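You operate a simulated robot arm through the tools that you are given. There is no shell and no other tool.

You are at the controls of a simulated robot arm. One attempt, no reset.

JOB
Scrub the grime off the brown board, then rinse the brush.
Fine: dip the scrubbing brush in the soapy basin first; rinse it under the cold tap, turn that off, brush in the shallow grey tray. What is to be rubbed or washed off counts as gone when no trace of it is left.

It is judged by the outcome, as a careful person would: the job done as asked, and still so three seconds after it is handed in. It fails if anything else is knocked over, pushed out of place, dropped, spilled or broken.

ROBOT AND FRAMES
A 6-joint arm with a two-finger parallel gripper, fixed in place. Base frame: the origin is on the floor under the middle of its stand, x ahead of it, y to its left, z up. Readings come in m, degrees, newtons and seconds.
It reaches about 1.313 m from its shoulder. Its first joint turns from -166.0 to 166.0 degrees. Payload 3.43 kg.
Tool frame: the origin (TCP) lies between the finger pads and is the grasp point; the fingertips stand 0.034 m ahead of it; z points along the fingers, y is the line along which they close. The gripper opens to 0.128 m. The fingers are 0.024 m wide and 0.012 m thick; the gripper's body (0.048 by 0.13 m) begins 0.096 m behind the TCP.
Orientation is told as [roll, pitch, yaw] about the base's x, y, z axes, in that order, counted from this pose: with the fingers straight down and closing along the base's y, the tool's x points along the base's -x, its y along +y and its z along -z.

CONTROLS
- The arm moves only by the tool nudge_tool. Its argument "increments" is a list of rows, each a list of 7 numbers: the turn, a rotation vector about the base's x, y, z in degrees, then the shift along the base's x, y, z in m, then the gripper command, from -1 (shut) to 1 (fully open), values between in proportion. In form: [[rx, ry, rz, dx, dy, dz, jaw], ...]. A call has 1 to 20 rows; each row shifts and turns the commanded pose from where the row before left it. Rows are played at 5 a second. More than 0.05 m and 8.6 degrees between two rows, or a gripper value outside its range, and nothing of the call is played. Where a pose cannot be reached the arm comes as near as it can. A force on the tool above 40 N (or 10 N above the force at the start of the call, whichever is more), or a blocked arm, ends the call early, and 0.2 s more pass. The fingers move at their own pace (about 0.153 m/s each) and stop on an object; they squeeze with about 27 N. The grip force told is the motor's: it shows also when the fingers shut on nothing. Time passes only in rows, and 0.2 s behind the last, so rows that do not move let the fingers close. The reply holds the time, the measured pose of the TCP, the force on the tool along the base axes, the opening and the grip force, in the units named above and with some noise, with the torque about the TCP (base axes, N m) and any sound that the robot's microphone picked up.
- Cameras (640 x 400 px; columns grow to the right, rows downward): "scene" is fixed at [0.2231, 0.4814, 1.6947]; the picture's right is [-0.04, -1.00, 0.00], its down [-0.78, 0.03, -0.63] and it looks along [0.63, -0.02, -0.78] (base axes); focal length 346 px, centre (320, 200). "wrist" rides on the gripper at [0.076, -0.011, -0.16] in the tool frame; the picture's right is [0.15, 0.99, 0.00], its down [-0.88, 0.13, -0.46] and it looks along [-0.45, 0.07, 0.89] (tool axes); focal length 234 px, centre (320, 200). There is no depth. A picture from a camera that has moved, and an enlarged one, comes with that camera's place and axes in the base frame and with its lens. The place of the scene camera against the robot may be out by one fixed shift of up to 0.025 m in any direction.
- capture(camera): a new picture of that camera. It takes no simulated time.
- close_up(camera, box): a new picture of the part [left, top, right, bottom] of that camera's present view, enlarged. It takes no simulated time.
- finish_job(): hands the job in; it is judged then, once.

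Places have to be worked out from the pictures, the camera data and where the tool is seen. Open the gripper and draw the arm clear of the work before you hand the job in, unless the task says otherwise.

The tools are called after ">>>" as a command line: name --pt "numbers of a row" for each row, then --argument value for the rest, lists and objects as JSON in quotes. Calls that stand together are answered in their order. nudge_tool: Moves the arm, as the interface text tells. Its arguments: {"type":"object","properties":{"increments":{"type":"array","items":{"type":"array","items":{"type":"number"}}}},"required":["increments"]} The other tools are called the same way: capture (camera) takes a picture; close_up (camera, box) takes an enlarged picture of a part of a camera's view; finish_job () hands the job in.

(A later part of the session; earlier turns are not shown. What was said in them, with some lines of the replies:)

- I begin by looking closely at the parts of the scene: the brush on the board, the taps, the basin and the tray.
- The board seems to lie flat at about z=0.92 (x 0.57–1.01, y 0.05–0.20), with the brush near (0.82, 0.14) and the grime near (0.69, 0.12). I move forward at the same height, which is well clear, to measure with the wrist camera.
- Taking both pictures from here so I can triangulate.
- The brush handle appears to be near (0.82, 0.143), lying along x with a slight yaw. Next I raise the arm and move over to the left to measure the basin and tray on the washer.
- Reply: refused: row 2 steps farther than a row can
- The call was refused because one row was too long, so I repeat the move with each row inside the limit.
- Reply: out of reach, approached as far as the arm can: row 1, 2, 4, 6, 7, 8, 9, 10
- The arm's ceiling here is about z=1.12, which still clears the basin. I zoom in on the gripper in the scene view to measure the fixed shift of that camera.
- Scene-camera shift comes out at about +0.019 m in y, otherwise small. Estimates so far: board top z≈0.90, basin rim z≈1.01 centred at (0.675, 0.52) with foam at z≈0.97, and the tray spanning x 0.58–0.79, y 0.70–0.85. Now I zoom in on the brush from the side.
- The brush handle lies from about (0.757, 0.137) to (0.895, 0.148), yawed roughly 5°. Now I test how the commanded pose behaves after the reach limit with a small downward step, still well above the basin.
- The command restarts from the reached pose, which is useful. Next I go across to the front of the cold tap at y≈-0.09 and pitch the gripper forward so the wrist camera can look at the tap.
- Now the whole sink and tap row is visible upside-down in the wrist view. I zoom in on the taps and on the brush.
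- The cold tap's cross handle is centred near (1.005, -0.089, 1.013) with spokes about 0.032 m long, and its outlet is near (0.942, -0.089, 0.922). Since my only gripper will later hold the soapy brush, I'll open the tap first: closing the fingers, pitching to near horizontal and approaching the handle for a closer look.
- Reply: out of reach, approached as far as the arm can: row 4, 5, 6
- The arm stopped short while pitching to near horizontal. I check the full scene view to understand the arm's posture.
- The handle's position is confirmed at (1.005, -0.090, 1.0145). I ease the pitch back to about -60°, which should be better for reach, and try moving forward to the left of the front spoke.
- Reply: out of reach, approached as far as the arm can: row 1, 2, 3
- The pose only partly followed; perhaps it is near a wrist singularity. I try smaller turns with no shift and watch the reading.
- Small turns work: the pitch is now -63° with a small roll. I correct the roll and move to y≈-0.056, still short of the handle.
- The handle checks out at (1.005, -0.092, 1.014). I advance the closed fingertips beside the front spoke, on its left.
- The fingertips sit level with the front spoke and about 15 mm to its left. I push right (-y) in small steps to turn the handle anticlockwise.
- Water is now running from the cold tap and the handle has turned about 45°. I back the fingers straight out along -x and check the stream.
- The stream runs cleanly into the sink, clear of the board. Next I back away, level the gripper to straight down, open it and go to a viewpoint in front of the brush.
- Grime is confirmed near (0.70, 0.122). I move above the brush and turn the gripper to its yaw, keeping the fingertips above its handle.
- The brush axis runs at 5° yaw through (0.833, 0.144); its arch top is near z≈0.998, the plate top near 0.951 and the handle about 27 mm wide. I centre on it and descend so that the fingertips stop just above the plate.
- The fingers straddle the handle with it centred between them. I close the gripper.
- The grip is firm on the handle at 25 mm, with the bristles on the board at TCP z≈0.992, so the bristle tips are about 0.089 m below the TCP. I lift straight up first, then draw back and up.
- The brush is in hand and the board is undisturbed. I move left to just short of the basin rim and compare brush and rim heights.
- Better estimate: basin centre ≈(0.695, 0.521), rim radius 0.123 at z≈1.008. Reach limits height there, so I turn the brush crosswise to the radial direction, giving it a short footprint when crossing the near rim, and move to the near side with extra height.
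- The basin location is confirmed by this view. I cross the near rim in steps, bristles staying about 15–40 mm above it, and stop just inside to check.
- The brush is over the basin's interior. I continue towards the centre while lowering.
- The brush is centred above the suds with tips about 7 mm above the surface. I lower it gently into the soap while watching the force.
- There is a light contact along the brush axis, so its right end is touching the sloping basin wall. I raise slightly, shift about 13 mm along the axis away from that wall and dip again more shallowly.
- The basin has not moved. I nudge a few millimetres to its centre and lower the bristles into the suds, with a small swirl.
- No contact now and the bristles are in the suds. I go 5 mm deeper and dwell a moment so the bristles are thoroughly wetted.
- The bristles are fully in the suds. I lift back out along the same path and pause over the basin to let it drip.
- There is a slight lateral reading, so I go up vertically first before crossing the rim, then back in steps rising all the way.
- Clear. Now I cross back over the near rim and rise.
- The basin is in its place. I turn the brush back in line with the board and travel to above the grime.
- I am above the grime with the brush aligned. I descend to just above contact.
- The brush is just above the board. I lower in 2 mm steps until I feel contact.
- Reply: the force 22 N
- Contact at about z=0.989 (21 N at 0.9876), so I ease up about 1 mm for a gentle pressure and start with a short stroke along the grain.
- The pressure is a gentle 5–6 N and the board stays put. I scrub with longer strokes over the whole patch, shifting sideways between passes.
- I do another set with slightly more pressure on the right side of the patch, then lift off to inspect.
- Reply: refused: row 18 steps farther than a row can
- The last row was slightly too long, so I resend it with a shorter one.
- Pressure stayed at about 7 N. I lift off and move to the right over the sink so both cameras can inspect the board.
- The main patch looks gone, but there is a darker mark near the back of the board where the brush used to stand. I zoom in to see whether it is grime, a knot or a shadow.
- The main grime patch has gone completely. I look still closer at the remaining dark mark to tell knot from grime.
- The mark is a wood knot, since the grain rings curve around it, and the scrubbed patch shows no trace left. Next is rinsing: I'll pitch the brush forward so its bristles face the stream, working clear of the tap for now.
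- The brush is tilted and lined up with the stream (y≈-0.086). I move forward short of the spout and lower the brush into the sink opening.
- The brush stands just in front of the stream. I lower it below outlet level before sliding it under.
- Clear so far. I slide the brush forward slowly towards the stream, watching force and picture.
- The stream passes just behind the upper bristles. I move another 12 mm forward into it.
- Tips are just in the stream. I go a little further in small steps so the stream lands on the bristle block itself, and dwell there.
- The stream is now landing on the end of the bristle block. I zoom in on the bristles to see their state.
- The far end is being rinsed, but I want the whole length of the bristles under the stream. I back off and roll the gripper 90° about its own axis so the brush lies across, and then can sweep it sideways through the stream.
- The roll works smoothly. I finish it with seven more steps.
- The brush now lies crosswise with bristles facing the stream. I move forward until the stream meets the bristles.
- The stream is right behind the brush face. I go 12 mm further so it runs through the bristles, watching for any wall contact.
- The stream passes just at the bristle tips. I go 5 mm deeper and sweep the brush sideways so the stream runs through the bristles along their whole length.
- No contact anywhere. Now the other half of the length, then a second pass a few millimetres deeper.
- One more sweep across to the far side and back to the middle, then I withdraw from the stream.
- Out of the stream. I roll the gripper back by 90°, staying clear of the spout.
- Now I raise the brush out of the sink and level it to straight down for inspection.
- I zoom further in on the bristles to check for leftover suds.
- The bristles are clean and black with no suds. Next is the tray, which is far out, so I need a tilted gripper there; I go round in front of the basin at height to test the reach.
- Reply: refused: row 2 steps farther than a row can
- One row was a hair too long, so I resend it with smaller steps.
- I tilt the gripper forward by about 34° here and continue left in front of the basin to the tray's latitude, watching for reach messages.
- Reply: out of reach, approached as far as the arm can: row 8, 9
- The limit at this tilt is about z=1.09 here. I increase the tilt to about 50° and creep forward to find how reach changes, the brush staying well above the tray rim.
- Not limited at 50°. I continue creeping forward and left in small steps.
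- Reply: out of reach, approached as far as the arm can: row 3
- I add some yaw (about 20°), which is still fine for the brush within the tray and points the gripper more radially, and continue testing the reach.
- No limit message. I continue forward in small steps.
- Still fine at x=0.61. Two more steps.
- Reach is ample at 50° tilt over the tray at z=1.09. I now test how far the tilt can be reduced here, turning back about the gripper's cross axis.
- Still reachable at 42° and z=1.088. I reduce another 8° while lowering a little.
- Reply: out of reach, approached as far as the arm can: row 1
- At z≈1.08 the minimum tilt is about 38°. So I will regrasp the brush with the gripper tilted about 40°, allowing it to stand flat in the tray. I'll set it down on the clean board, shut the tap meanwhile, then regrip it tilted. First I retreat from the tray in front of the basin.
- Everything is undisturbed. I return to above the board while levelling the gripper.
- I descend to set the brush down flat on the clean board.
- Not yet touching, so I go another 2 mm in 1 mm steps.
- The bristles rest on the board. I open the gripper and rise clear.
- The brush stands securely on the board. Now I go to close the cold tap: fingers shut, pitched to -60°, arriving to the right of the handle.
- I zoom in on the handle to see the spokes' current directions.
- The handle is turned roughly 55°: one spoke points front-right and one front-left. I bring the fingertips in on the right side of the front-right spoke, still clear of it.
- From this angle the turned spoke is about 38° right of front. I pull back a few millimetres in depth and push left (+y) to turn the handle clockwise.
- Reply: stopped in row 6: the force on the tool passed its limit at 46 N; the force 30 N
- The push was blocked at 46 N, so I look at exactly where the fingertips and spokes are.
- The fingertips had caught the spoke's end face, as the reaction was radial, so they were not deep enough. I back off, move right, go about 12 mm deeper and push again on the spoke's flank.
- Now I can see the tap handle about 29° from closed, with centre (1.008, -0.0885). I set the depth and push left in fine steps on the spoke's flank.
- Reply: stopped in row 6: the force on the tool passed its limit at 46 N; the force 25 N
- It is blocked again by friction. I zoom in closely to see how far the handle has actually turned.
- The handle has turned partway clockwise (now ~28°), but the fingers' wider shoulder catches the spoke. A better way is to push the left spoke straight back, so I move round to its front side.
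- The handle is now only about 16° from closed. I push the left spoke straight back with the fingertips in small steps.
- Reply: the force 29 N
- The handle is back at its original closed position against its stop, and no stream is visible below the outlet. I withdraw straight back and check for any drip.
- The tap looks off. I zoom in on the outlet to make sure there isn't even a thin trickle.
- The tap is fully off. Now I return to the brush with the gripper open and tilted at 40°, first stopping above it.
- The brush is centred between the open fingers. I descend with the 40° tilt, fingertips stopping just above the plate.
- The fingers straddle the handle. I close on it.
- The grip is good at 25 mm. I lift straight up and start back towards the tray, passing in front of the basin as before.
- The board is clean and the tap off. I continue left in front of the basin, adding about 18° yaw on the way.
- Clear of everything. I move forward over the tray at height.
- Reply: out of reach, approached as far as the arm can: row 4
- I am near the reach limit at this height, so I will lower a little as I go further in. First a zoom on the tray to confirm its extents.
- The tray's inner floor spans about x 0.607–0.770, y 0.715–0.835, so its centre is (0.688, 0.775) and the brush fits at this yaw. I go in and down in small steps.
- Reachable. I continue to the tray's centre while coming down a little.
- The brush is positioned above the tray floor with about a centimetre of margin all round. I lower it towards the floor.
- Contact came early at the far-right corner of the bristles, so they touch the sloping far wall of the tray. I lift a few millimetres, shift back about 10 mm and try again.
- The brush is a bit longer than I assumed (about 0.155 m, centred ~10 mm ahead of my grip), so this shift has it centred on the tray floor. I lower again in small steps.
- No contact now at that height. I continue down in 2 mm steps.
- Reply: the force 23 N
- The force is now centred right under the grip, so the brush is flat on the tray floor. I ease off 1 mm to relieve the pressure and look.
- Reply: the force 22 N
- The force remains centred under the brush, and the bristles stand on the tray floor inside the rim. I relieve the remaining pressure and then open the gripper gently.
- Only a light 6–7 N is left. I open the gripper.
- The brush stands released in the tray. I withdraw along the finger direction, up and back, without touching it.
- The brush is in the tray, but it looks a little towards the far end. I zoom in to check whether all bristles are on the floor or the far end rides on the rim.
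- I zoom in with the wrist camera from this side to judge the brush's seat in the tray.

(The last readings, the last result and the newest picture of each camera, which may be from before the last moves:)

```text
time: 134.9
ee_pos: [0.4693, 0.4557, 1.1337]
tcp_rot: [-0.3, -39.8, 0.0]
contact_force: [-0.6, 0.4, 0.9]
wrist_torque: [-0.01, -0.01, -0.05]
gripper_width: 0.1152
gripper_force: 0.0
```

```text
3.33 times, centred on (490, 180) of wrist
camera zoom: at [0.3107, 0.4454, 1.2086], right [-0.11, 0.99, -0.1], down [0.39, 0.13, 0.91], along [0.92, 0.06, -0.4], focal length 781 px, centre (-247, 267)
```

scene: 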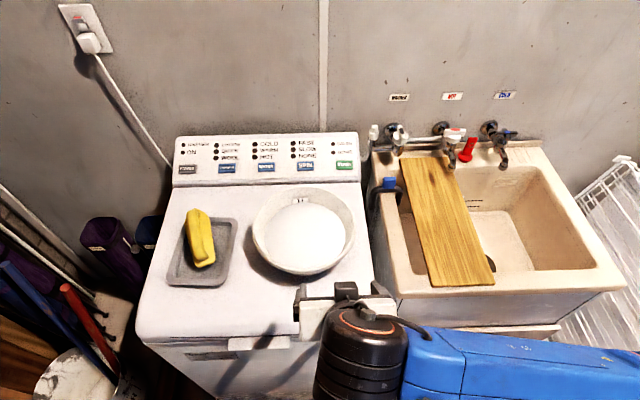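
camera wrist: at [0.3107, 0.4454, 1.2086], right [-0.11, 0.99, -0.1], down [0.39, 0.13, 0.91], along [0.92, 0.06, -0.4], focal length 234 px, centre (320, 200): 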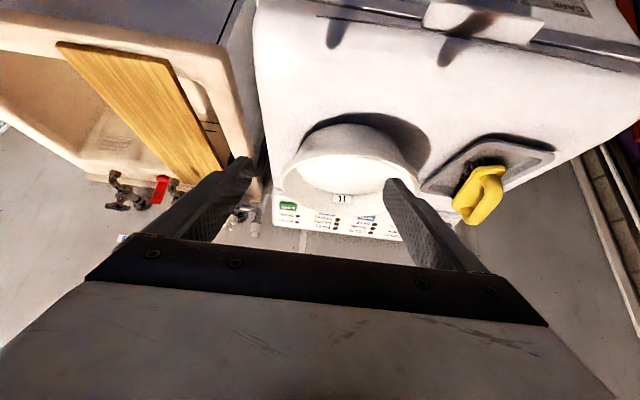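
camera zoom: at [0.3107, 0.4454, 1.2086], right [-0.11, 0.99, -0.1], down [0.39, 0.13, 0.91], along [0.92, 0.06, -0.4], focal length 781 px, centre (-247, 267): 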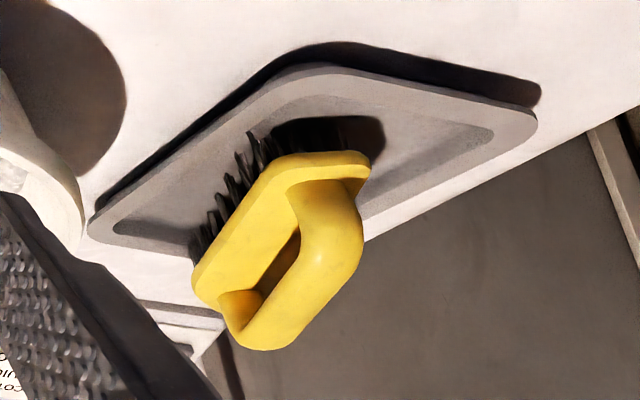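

The bristles stand on the tray floor inside the rim, and the contact readings also showed even support. I now draw the arm back to its starting pose, gripper open, and check the whole scene.

>>> nudge_tool --pt "0 0 0 0 -0.045 0 1" --pt "0 0 0 0 -0.045 0 1" --pt "0 8 0 0.01 -0.045 0 1" --pt "0 8 0 0.015 -0.045 0 1" --pt "0 8 0 0.015 -0.045 0 1" --pt "0 8 0 0.015 -0.045 0 1" --pt "0 7.8 0 0.015 -0.045 0.0 1" --pt "0 0 0 0.01 -0.01 0.01 1" --pt "0 0 0 0 0 0 1"

>>> capture --camera "scene"

>>> close_up --camera "scene" --box '[390, 140, 510, 295]'

>>> close_up --camera "scene" --box '[140, 170, 390, 320]'

```text
time: 136.9
ee_pos: [0.5517, 0.1302, 1.1438]
tcp_rot: [-0.3, 0.1, -0.1]
contact_force: [0.8, -0.4, -0.1]
wrist_torque: [-0.01, 0.03, 0.02]
gripper_width: 0.1281
gripper_force: 0.0
```

```text
taken
```

scene: 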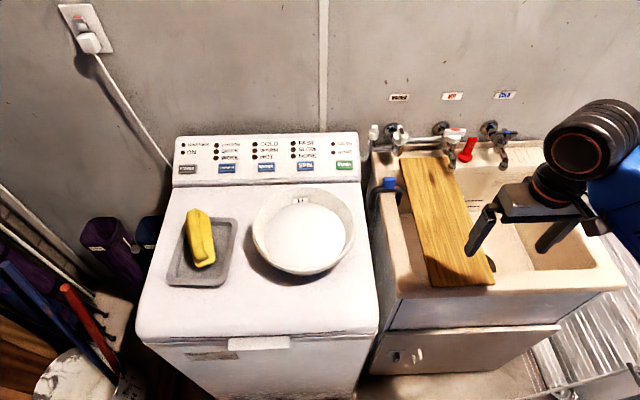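

```text
2.58 times, centred on (450, 218) of scene
camera zoom: at [0.2231, 0.4814, 1.6947], right [-0.04, -1.0, 0.0], down [-0.78, 0.03, -0.63], along [0.63, -0.02, -0.78], focal length 893 px, centre (-16, 155)
```

zoom: 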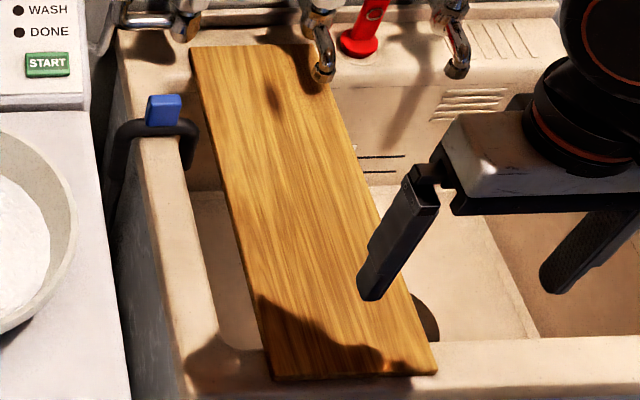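

```text
2.56 times, centred on (265, 245) of scene
camera zoom: at [0.2231, 0.4814, 1.6947], right [-0.04, -1.0, 0.0], down [-0.78, 0.03, -0.63], along [0.63, -0.02, -0.78], focal length 886 px, centre (461, 85)
```

zoom: 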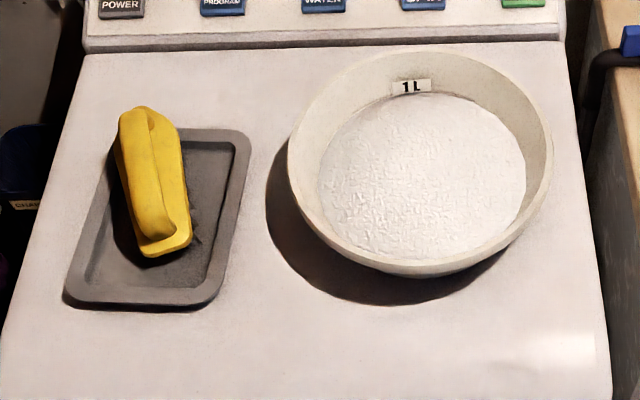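

Everything checks out: the board shows no grime, only its wood knot, and the cold tap is off with no trickle. The clean brush stands in the grey tray, the basin, tray and board are where they were, and the arm is clear with the gripper open. I hand the job in.

>>> finish_job

```text
The job is handed in.
```

The job is done and handed in. The grime is gone from the brown board, and the rinsed brush is standing in the shallow grey tray.

- **Scrubbing:** I dipped the brush in the soapy basin and scrubbed the whole patch. Close-ups showed no grime left. One dark mark remains near the back of the board. I took it for a knot in the wood because the grain curves around it, so I did not scrub it.
- **Rinsing:** I opened the cold tap at the start, because the gripper would be holding the brush later. It ran until after the rinse, and the bristles showed no suds afterwards.
- **Tap off:** The first two pushes to close it were blocked. The third closed it fully, and the pictures show no trickle.
- **Brush in the tray:** I set the rinsed brush on the clean board while I closed the tap, then picked it up again and placed it in the tray. It fits closely, with its bristles on the tray floor.

During the dip the brush touched the basin wall lightly, but the basin did not move. In the last pictures the board, basin and tray were where they started. The gripper is open and the arm is back near its starting pose.
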